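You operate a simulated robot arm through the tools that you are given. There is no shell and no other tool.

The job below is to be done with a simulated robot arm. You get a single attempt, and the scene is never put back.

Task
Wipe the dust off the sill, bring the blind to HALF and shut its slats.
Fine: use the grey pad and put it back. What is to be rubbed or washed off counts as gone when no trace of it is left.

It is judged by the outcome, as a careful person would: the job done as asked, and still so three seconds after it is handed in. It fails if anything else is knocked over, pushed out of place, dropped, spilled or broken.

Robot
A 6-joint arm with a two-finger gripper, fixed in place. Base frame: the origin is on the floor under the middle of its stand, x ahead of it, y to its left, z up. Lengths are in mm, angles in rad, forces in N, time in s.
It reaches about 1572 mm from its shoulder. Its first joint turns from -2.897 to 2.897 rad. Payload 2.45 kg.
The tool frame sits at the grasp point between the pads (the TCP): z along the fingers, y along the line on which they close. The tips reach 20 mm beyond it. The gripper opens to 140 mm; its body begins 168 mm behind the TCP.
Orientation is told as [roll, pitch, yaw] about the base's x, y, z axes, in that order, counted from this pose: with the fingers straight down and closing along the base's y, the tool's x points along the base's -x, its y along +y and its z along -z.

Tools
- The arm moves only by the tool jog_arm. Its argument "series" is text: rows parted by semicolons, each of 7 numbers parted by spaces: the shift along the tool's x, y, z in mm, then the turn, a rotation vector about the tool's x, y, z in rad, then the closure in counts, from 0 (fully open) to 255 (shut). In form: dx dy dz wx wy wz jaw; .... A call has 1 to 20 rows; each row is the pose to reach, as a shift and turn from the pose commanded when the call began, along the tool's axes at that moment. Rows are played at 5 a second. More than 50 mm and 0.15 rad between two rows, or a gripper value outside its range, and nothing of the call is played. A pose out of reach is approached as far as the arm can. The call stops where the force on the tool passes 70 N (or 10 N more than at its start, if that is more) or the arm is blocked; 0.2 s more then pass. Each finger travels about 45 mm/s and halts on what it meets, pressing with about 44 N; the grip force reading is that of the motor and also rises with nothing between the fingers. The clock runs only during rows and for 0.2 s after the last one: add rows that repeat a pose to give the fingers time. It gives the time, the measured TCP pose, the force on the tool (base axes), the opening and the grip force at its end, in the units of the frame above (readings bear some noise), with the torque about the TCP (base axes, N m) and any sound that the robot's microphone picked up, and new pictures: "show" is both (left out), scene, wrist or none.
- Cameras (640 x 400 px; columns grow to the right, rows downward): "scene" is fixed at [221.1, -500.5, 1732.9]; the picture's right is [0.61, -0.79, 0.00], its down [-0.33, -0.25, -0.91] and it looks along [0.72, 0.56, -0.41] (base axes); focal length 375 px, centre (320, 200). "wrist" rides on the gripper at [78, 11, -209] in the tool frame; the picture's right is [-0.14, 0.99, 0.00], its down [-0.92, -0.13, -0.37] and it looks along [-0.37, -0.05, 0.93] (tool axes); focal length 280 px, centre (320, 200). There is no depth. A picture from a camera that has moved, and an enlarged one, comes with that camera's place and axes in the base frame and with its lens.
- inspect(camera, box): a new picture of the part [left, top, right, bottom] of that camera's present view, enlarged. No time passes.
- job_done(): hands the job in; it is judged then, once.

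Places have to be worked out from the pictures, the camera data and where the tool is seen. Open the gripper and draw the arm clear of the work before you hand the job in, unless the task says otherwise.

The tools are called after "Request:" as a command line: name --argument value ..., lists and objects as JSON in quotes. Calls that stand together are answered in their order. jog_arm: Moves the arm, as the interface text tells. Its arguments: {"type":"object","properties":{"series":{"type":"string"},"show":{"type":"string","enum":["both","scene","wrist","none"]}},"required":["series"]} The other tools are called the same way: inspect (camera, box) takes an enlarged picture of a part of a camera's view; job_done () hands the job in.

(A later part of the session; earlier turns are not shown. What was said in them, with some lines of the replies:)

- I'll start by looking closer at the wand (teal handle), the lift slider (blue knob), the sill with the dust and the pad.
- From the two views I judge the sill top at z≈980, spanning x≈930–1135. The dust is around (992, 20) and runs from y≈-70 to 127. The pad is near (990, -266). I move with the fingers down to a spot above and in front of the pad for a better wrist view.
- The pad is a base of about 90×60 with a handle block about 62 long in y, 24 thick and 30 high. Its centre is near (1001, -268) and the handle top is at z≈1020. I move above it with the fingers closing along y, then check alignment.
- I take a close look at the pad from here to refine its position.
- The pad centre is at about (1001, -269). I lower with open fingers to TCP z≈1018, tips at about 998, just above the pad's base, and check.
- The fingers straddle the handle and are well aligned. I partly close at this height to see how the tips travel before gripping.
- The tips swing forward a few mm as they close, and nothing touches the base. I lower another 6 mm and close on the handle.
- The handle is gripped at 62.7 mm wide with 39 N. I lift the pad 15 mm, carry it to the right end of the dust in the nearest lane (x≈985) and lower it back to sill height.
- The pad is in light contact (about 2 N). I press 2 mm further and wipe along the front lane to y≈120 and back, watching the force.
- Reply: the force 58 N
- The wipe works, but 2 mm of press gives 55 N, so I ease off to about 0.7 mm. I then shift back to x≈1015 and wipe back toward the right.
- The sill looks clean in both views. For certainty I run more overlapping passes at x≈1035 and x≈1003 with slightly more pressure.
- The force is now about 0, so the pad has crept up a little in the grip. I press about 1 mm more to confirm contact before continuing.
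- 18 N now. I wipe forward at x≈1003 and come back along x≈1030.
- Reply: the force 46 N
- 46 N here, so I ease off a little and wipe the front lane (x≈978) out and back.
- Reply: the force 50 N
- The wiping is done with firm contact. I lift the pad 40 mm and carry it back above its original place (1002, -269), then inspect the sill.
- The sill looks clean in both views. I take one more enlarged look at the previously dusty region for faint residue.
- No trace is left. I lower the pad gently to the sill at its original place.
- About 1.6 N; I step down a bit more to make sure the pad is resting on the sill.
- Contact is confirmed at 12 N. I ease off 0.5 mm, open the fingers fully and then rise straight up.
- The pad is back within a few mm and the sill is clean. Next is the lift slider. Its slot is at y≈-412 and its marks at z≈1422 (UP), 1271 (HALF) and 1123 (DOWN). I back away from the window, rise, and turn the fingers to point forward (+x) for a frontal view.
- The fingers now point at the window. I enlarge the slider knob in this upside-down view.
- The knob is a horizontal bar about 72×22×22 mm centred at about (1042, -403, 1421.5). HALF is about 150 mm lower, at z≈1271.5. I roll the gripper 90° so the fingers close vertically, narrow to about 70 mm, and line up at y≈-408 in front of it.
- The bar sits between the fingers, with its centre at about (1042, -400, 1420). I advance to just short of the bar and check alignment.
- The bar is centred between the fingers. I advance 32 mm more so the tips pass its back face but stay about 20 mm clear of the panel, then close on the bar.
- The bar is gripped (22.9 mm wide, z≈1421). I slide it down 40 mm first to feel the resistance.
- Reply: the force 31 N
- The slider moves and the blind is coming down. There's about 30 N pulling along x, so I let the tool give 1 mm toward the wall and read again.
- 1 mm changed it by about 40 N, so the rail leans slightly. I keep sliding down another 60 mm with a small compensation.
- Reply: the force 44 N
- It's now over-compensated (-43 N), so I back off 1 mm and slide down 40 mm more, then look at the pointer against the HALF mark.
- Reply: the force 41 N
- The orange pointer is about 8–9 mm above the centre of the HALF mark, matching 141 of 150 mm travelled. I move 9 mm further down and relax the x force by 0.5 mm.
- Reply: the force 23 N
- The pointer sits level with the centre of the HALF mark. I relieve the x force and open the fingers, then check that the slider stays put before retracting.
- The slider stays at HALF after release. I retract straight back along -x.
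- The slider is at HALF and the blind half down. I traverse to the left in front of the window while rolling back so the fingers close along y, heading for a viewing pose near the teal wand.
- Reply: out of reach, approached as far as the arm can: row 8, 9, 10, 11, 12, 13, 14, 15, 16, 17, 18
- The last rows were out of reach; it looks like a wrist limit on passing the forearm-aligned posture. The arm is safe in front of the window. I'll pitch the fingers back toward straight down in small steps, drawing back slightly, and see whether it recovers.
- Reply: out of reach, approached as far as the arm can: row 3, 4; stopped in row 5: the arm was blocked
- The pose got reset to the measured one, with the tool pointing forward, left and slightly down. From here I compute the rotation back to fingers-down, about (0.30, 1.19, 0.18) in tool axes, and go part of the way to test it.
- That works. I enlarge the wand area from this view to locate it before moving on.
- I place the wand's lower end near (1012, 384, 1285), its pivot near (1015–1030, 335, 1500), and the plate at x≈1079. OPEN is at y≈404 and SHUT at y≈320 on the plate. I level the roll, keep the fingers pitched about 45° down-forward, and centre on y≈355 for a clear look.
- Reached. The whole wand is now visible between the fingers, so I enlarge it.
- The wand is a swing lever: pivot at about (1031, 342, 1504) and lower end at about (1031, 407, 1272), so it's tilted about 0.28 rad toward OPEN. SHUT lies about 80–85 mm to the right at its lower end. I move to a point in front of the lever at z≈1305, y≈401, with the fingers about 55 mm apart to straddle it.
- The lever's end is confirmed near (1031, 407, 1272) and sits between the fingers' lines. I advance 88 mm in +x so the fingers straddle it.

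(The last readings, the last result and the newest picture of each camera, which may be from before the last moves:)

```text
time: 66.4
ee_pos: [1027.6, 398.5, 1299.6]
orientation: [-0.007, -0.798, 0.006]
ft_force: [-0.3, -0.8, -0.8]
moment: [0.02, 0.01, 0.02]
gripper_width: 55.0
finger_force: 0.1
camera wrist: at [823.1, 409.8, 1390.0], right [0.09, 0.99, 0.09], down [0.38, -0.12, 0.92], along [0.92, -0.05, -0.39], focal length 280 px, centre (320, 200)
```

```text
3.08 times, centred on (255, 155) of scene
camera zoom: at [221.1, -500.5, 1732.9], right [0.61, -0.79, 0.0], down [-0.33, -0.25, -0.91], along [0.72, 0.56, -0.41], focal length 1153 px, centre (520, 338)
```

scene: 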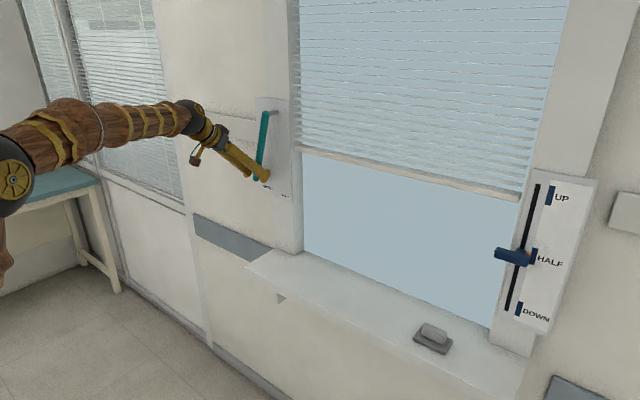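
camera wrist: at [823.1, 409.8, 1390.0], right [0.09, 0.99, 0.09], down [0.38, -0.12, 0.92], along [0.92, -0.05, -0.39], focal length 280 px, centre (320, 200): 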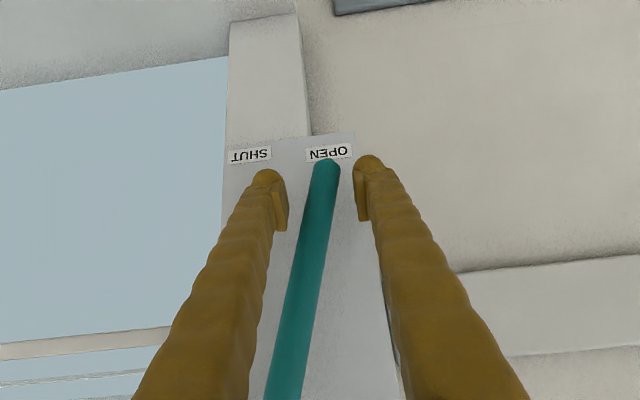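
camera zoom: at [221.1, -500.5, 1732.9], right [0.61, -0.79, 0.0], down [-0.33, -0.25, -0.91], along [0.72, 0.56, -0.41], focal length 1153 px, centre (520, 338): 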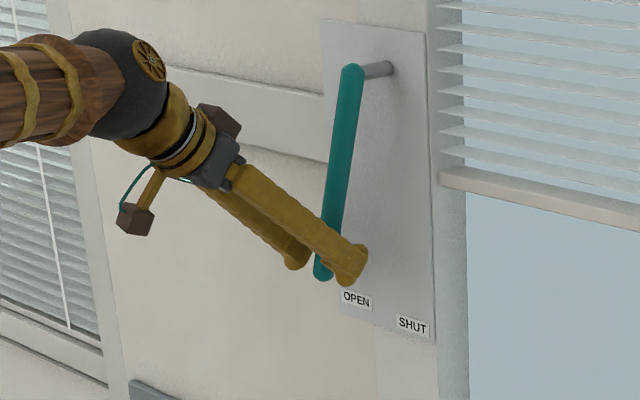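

The fingers straddle the lever. I push slowly toward SHUT (-y), 40 mm first.

Request:
jog_arm --series "0 -8 0 0 0 0 155; 0 -16 0 0 0 0 155; 0 -22 0 0 0 0 155; 0 -28 0 0 0 0 155; 0 -34 0 0 0 0 155; 0 -40 0 0 0 0 155; 0 -40 0 0 0 0 155"

Request:
inspect --camera "scene" --box '[200, 90, 310, 220]'

```text
time: 68.0
ee_pos: [1027.9, 359.5, 1300.6]
orientation: [-0.007, -0.799, 0.007]
ft_force: [-0.2, 0.6, 0.1]
moment: [-0.01, 0.01, 0.01]
gripper_width: 54.8
finger_force: 0.2
camera wrist: at [823.7, 370.4, 1390.2], right [0.09, 0.99, 0.09], down [0.38, -0.12, 0.92], along [0.92, -0.05, -0.39], focal length 280 px, centre (320, 200)
```

scene: 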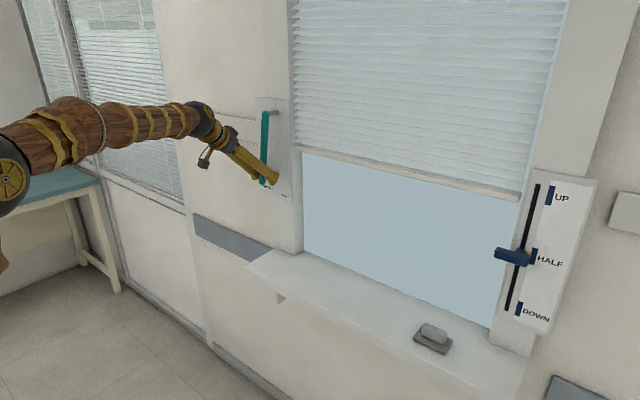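
wrist: 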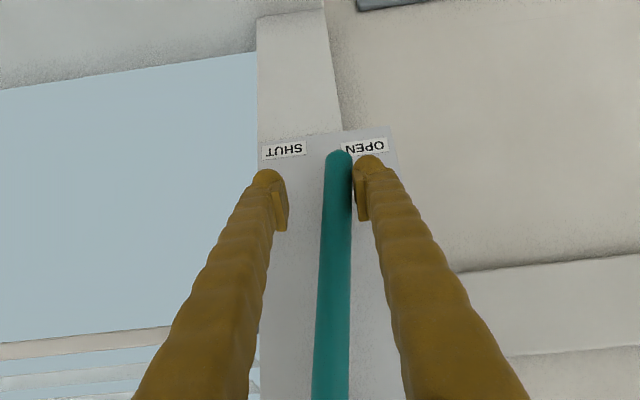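

```text
3.08 times, centred on (255, 155) of scene
camera zoom: at [221.1, -500.5, 1732.9], right [0.61, -0.79, 0.0], down [-0.33, -0.25, -0.91], along [0.72, 0.56, -0.41], focal length 1153 px, centre (520, 338)
```

zoom: 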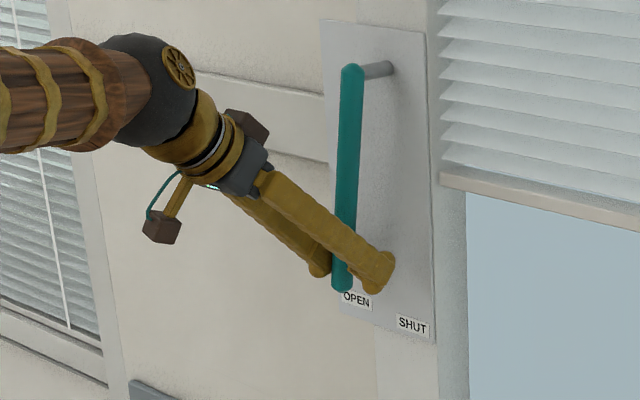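

The lever swings freely and the slats begin to tilt. I continue 36 mm further in small steps.

Request:
jog_arm --series "0 -6 0 0 0 0 155; 0 -12 0 0 0 0 155; 0 -18 0 0 0 0 155; 0 -24 0 0 0 0 155; 0 -30 0 0 0 0 155; 0 -36 0 0 0 0 155; 0 -36 0 0 0 0 155"

Request:
inspect --camera "scene" --box '[200, 90, 310, 220]'

Request:
inspect --camera "wrist" --box '[230, 100, 430, 300]'

```text
time: 69.6
ee_pos: [1026.7, 323.8, 1300.1]
orientation: [-0.006, -0.8, 0.008]
ft_force: [0.1, -0.5, -0.1]
moment: [-0.02, 0.01, 0.01]
gripper_width: 55.0
finger_force: 0.0
camera wrist: at [823.3, 335.1, 1390.7], right [0.09, 0.99, 0.09], down [0.38, -0.12, 0.92], along [0.92, -0.05, -0.39], focal length 280 px, centre (320, 200)
```

scene: 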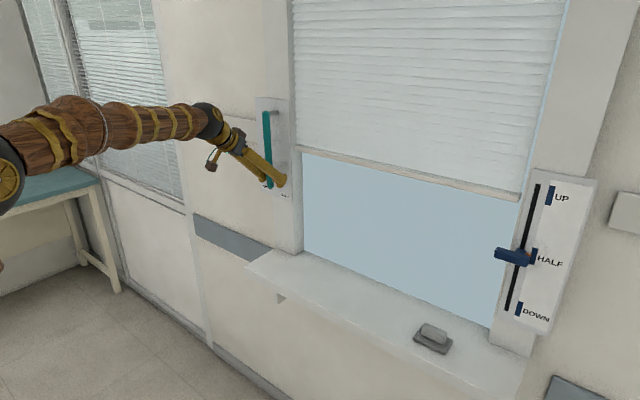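
wrist: 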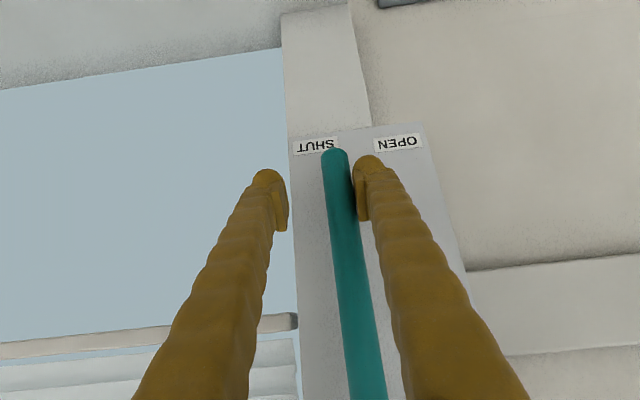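

```text
3.08 times, centred on (255, 155) of scene
camera zoom: at [221.1, -500.5, 1732.9], right [0.61, -0.79, 0.0], down [-0.33, -0.25, -0.91], along [0.72, 0.56, -0.41], focal length 1153 px, centre (520, 338)
```

zoom: 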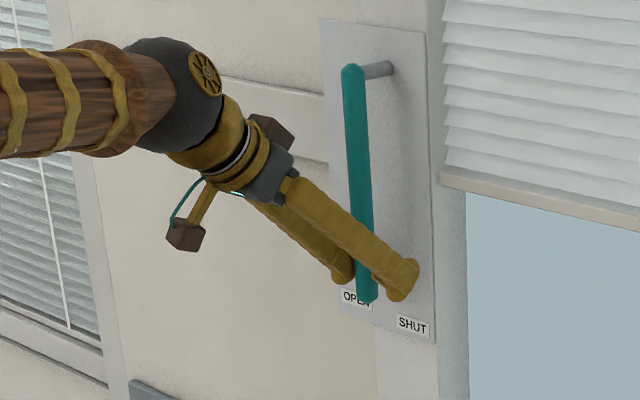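

```text
2.00 times, centred on (330, 200) of wrist
camera zoom: at [823.3, 335.1, 1390.7], right [0.09, 0.99, 0.09], down [0.38, -0.12, 0.92], along [0.92, -0.05, -0.39], focal length 561 px, centre (300, 200)
```

zoom: 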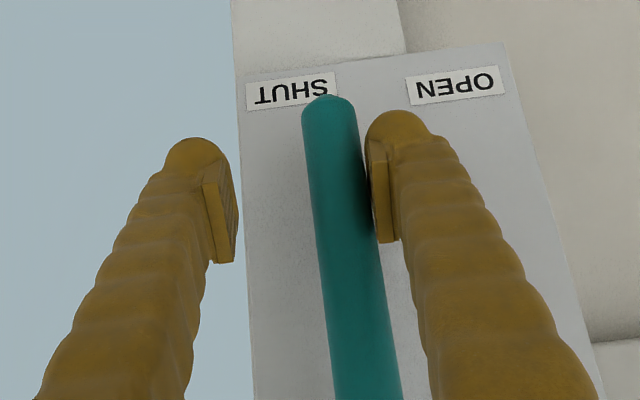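

The lever is about vertical now and the slats are nearly shut, with the lever end at the edge of the SHUT label. I push 12 mm further in small steps, watching for an end stop.

Request:
jog_arm --series "0 -3 0 0 0 0 155; 0 -6 0 0 0 0 155; 0 -9 0 0 0 0 155; 0 -12 0 0 0 0 155; 0 -12 0 0 0 0 155"

Request:
inspect --camera "scene" --box '[200, 90, 310, 220]'

Request:
inspect --camera "wrist" --box '[230, 100, 430, 300]'

```text
time: 70.8
ee_pos: [1027.3, 313.2, 1300.2]
orientation: [-0.007, -0.8, 0.008]
ft_force: [-0.3, -0.5, 0.6]
moment: [-0.01, -0.02, -0.02]
gripper_width: 54.9
finger_force: 0.1
camera wrist: at [823.4, 323.3, 1390.5], right [0.09, 0.99, 0.09], down [0.38, -0.12, 0.92], along [0.92, -0.05, -0.39], focal length 280 px, centre (320, 200)
```

scene: 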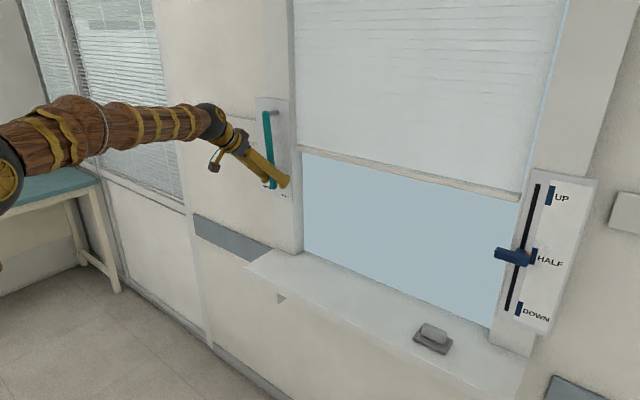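
wrist: 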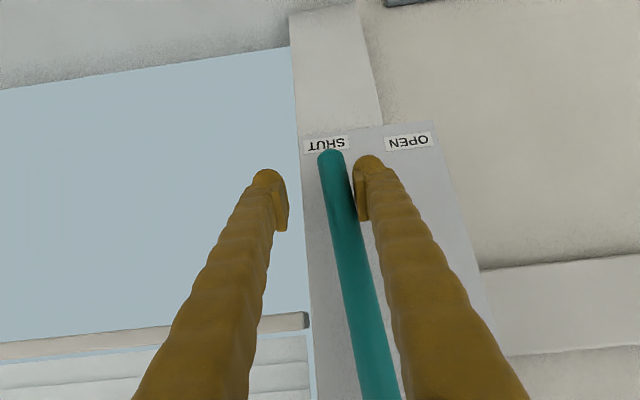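

```text
3.08 times, centred on (255, 155) of scene
camera zoom: at [221.1, -500.5, 1732.9], right [0.61, -0.79, 0.0], down [-0.33, -0.25, -0.91], along [0.72, 0.56, -0.41], focal length 1153 px, centre (520, 338)
```

zoom: 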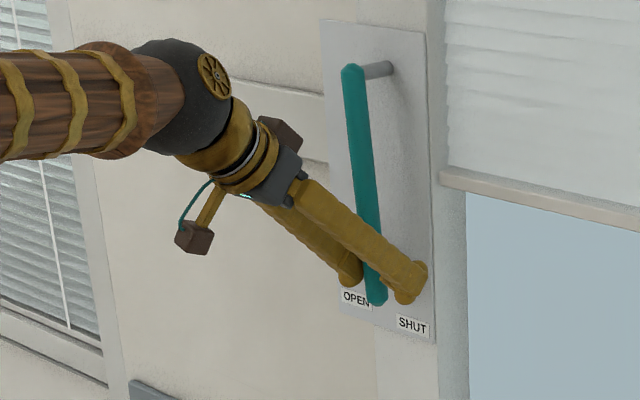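

```text
2.00 times, centred on (330, 200) of wrist
camera zoom: at [823.4, 323.3, 1390.5], right [0.09, 0.99, 0.09], down [0.38, -0.12, 0.92], along [0.92, -0.05, -0.39], focal length 561 px, centre (300, 200)
```

zoom: 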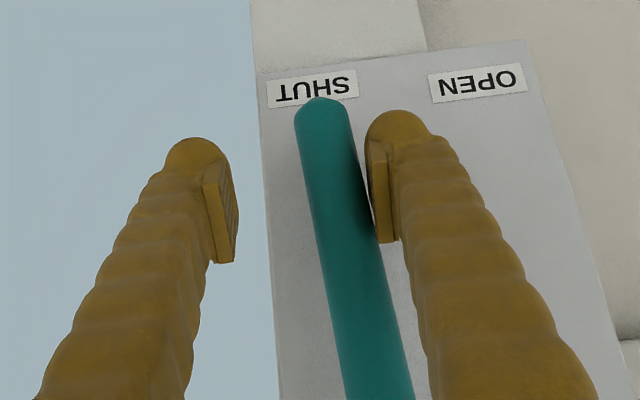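

The lever tip is now over the SHUT label, about 5 mm short of its centre, and the slats look almost fully closed. I push on in 1.5 mm steps to find the stop.

Request:
jog_arm --series "0 -1.5 0 0 0 0 155; 0 -3 0 0 0 0 155; 0 -4.5 0 0 0 0 155; 0 -6 0 0 0 0 155; 0 -6 0 0 0 0 155"

Request:
inspect --camera "scene" --box '[240, 0, 580, 220]'

Request:
inspect --camera "wrist" --box '[230, 100, 430, 300]'

```text
time: 72.0
ee_pos: [1026.9, 306.8, 1300.0]
orientation: [-0.007, -0.8, 0.007]
ft_force: [1.7, 7.6, -1.5]
moment: [-0.15, 0.05, 0.01]
gripper_width: 60.0
finger_force: 3.4
camera wrist: at [822.8, 318.0, 1391.0], right [0.09, 0.99, 0.09], down [0.38, -0.12, 0.92], along [0.92, -0.05, -0.39], focal length 280 px, centre (320, 200)
```

scene: 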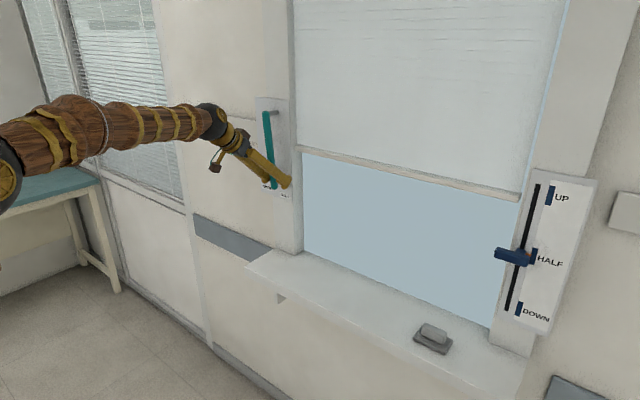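
wrist: 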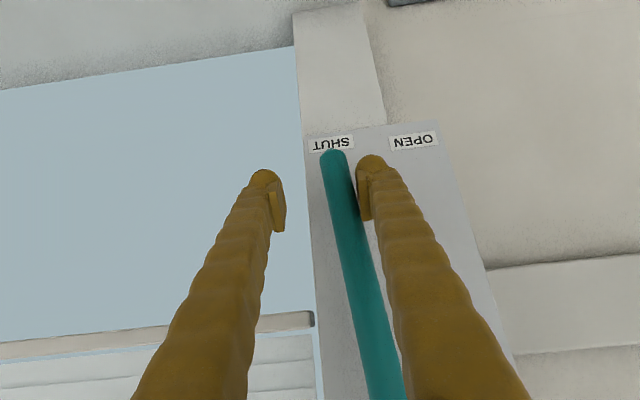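

```text
1.82 times, centred on (410, 110) of scene
camera zoom: at [221.1, -500.5, 1732.9], right [0.61, -0.79, 0.0], down [-0.33, -0.25, -0.91], along [0.72, 0.56, -0.41], focal length 681 px, centre (156, 364)
```

zoom: 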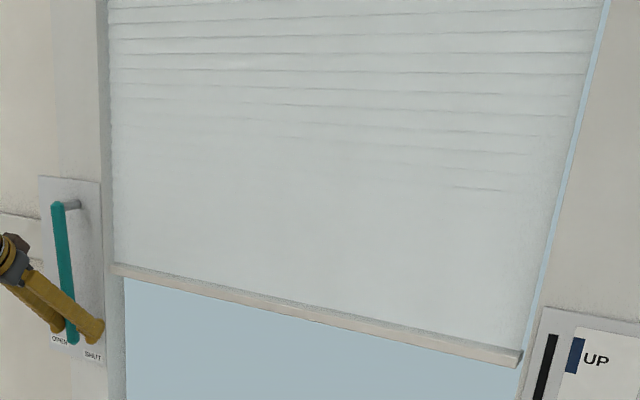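

```text
2.00 times, centred on (330, 200) of wrist
camera zoom: at [822.8, 318.0, 1391.0], right [0.09, 0.99, 0.09], down [0.38, -0.12, 0.92], along [0.92, -0.05, -0.39], focal length 561 px, centre (300, 200)
```

zoom: 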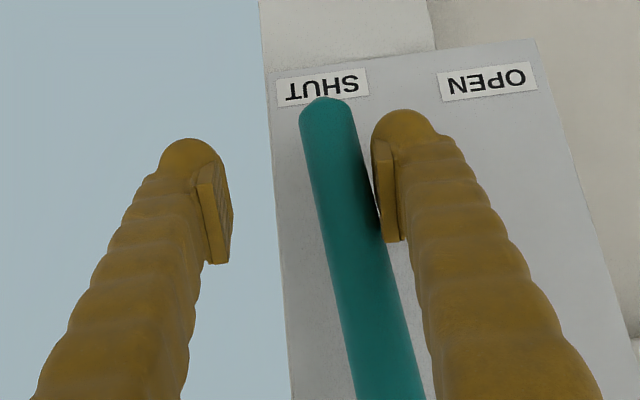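

The end stop is reached: 7.6 N, and the fingers pushed open slightly. The lever is at SHUT and the slats are closed. I move back 14 mm in +y to free the lever and check that it stays.

Request:
jog_arm --series "0 4 0 0 0 0 155; 0 9 0 0 0 0 155; 0 14 0 0 0 0 150; 0 14 0 0 0 0 150; 0 14 0 0 0 0 150"

Request:
inspect --camera "wrist" --box '[230, 100, 430, 300]'

```text
time: 73.2
ee_pos: [1027.6, 320.8, 1300.2]
orientation: [-0.005, -0.799, 0.006]
ft_force: [1.0, 0.4, 0.0]
moment: [-0.01, -0.02, 0.01]
gripper_width: 57.6
finger_force: 0.1
camera wrist: at [822.6, 331.7, 1390.8], right [0.09, 0.99, 0.09], down [0.38, -0.12, 0.92], along [0.92, -0.05, -0.39], focal length 280 px, centre (320, 200)
```

scene: 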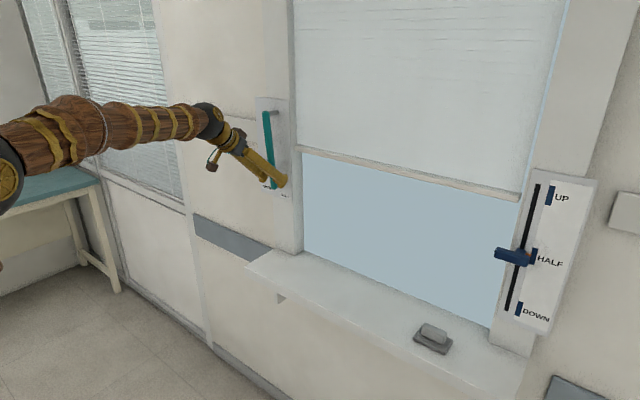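
wrist: 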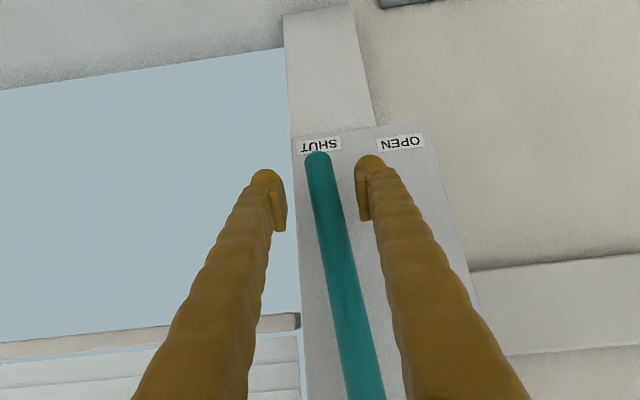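

```text
2.00 times, centred on (330, 200) of wrist
camera zoom: at [822.6, 331.7, 1390.8], right [0.09, 0.99, 0.09], down [0.38, -0.12, 0.92], along [0.92, -0.05, -0.39], focal length 561 px, centre (300, 200)
```

zoom: 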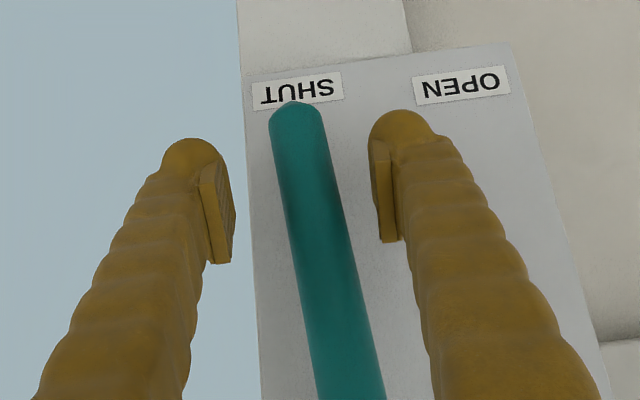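

The lever stays put at SHUT, clear of both fingers. I retract straight back 150 mm along -x, then open the gripper.

Request:
jog_arm --series "14 0 -14 0 0 0 150; 35 0 -36 0 0 0 150; 63 0 -65 0 0 0 150; 88 0 -90 0 0 0 150; 105 0 -108 0 0 0 150; 125 0 -128 0 0 0 100; 140 0 -144 0 0 0 50; 140 0 -160 0 0 0 0; 140 0 -190 0 0 0 0; 140 0 -190 0 0 0 0"

Request:
inspect --camera "scene" --box '[200, 0, 600, 250]'

Request:
inspect --camera "scene" --box '[230, 85, 310, 215]'

Request:
inspect --camera "scene" --box '[470, 160, 610, 360]'

Request:
inspect --camera "scene" --box '[240, 240, 540, 400]'

```text
time: 75.4
ee_pos: [791.9, 320.7, 1334.5]
orientation: [-0.005, -0.799, 0.006]
ft_force: [-0.1, 0.1, 0.3]
moment: [-0.02, -0.02, 0.01]
gripper_width: 140.3
finger_force: 0.1
camera wrist: at [587.2, 331.1, 1424.2], right [0.09, 0.99, 0.09], down [0.38, -0.12, 0.92], along [0.92, -0.05, -0.39], focal length 280 px, centre (320, 200)
```

scene: 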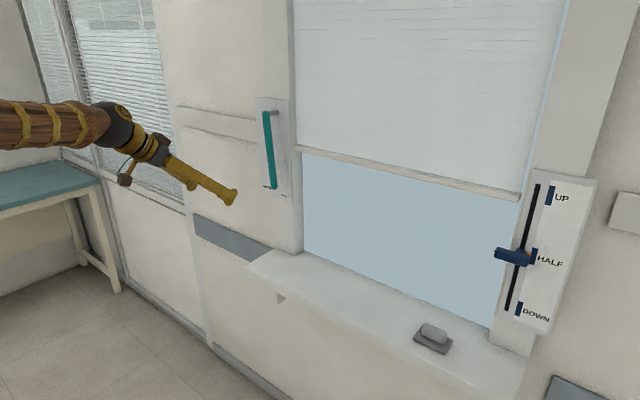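
wrist: 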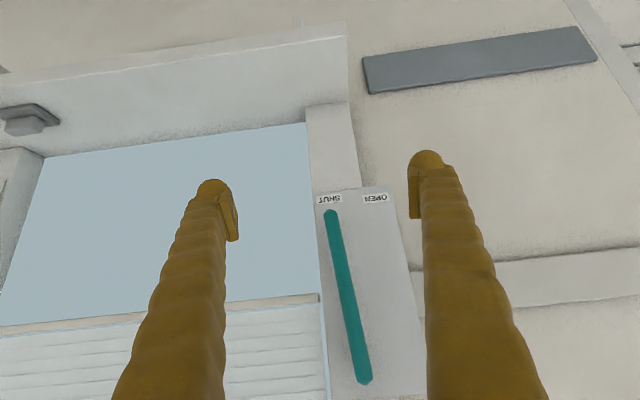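

```text
1.60 times, centred on (400, 125) of scene
camera zoom: at [221.1, -500.5, 1732.9], right [0.61, -0.79, 0.0], down [-0.33, -0.25, -0.91], along [0.72, 0.56, -0.41], focal length 600 px, centre (192, 320)
```

zoom: 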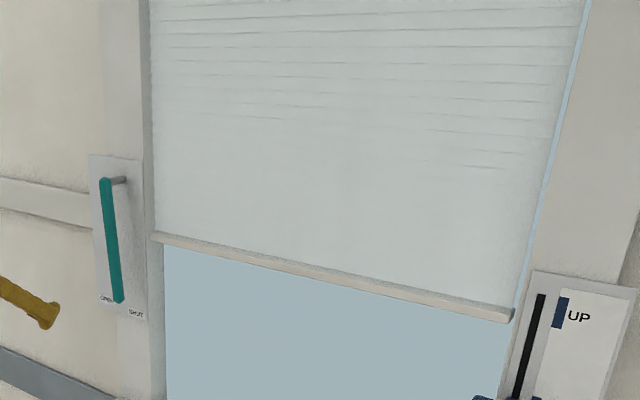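

```text
3.08 times, centred on (270, 150) of scene
camera zoom: at [221.1, -500.5, 1732.9], right [0.61, -0.79, 0.0], down [-0.33, -0.25, -0.91], along [0.72, 0.56, -0.41], focal length 1153 px, centre (474, 354)
```

zoom: 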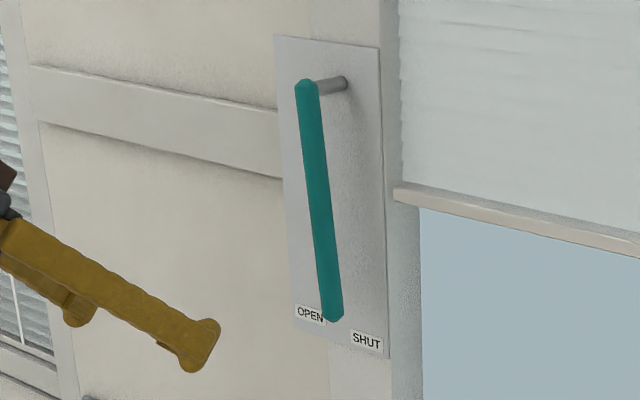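

```text
2.00 times, centred on (540, 260) of scene
camera zoom: at [221.1, -500.5, 1732.9], right [0.61, -0.79, 0.0], down [-0.33, -0.25, -0.91], along [0.72, 0.56, -0.41], focal length 750 px, centre (-120, 80)
```

zoom: 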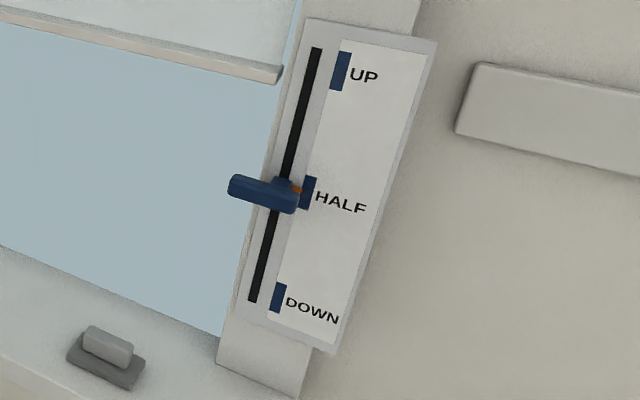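

```text
2.13 times, centred on (390, 320) of scene
camera zoom: at [221.1, -500.5, 1732.9], right [0.61, -0.79, 0.0], down [-0.33, -0.25, -0.91], along [0.72, 0.56, -0.41], focal length 800 px, centre (171, -56)
```

zoom: 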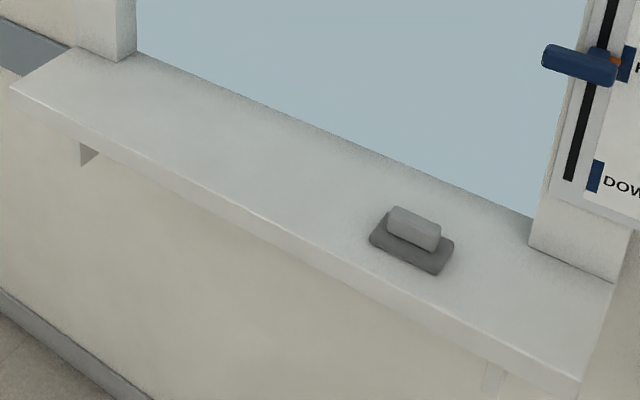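

All the goals check out:
- **Sill:** spotless.
- **Pad:** back within a few mm of where it was.
- **Blind:** the slider pointer is centred on HALF.
- **Slats:** the wand rests against its stop at SHUT and they are closed.

The gripper is open and well clear, so I hand the job in.

Request:
job_done

```text
The job is handed in.
```

The job is handed in. The dust is off the sill, the blind is at HALF and its slats are shut.

- **Sill:** I wiped the dusty area with the grey pad in several overlapping passes. Enlarged views from both cameras showed no trace left.
- **Pad:** It is back on the sill, about 5 mm to the right of where it started.
- **Blind:** The slider's orange pointer is level with the centre of the HALF mark, and it held there after I let go.
- **Slats:** I pushed the teal wand over to SHUT until it met its stop. It stayed there and the slats look closed.

While crossing from the slider to the wand, the arm reached a pose it could not hold and stopped in front of the window. It touched nothing. I pitched the fingers down and reached the wand from that angle instead.

The gripper is open and the arm is clear of the window.
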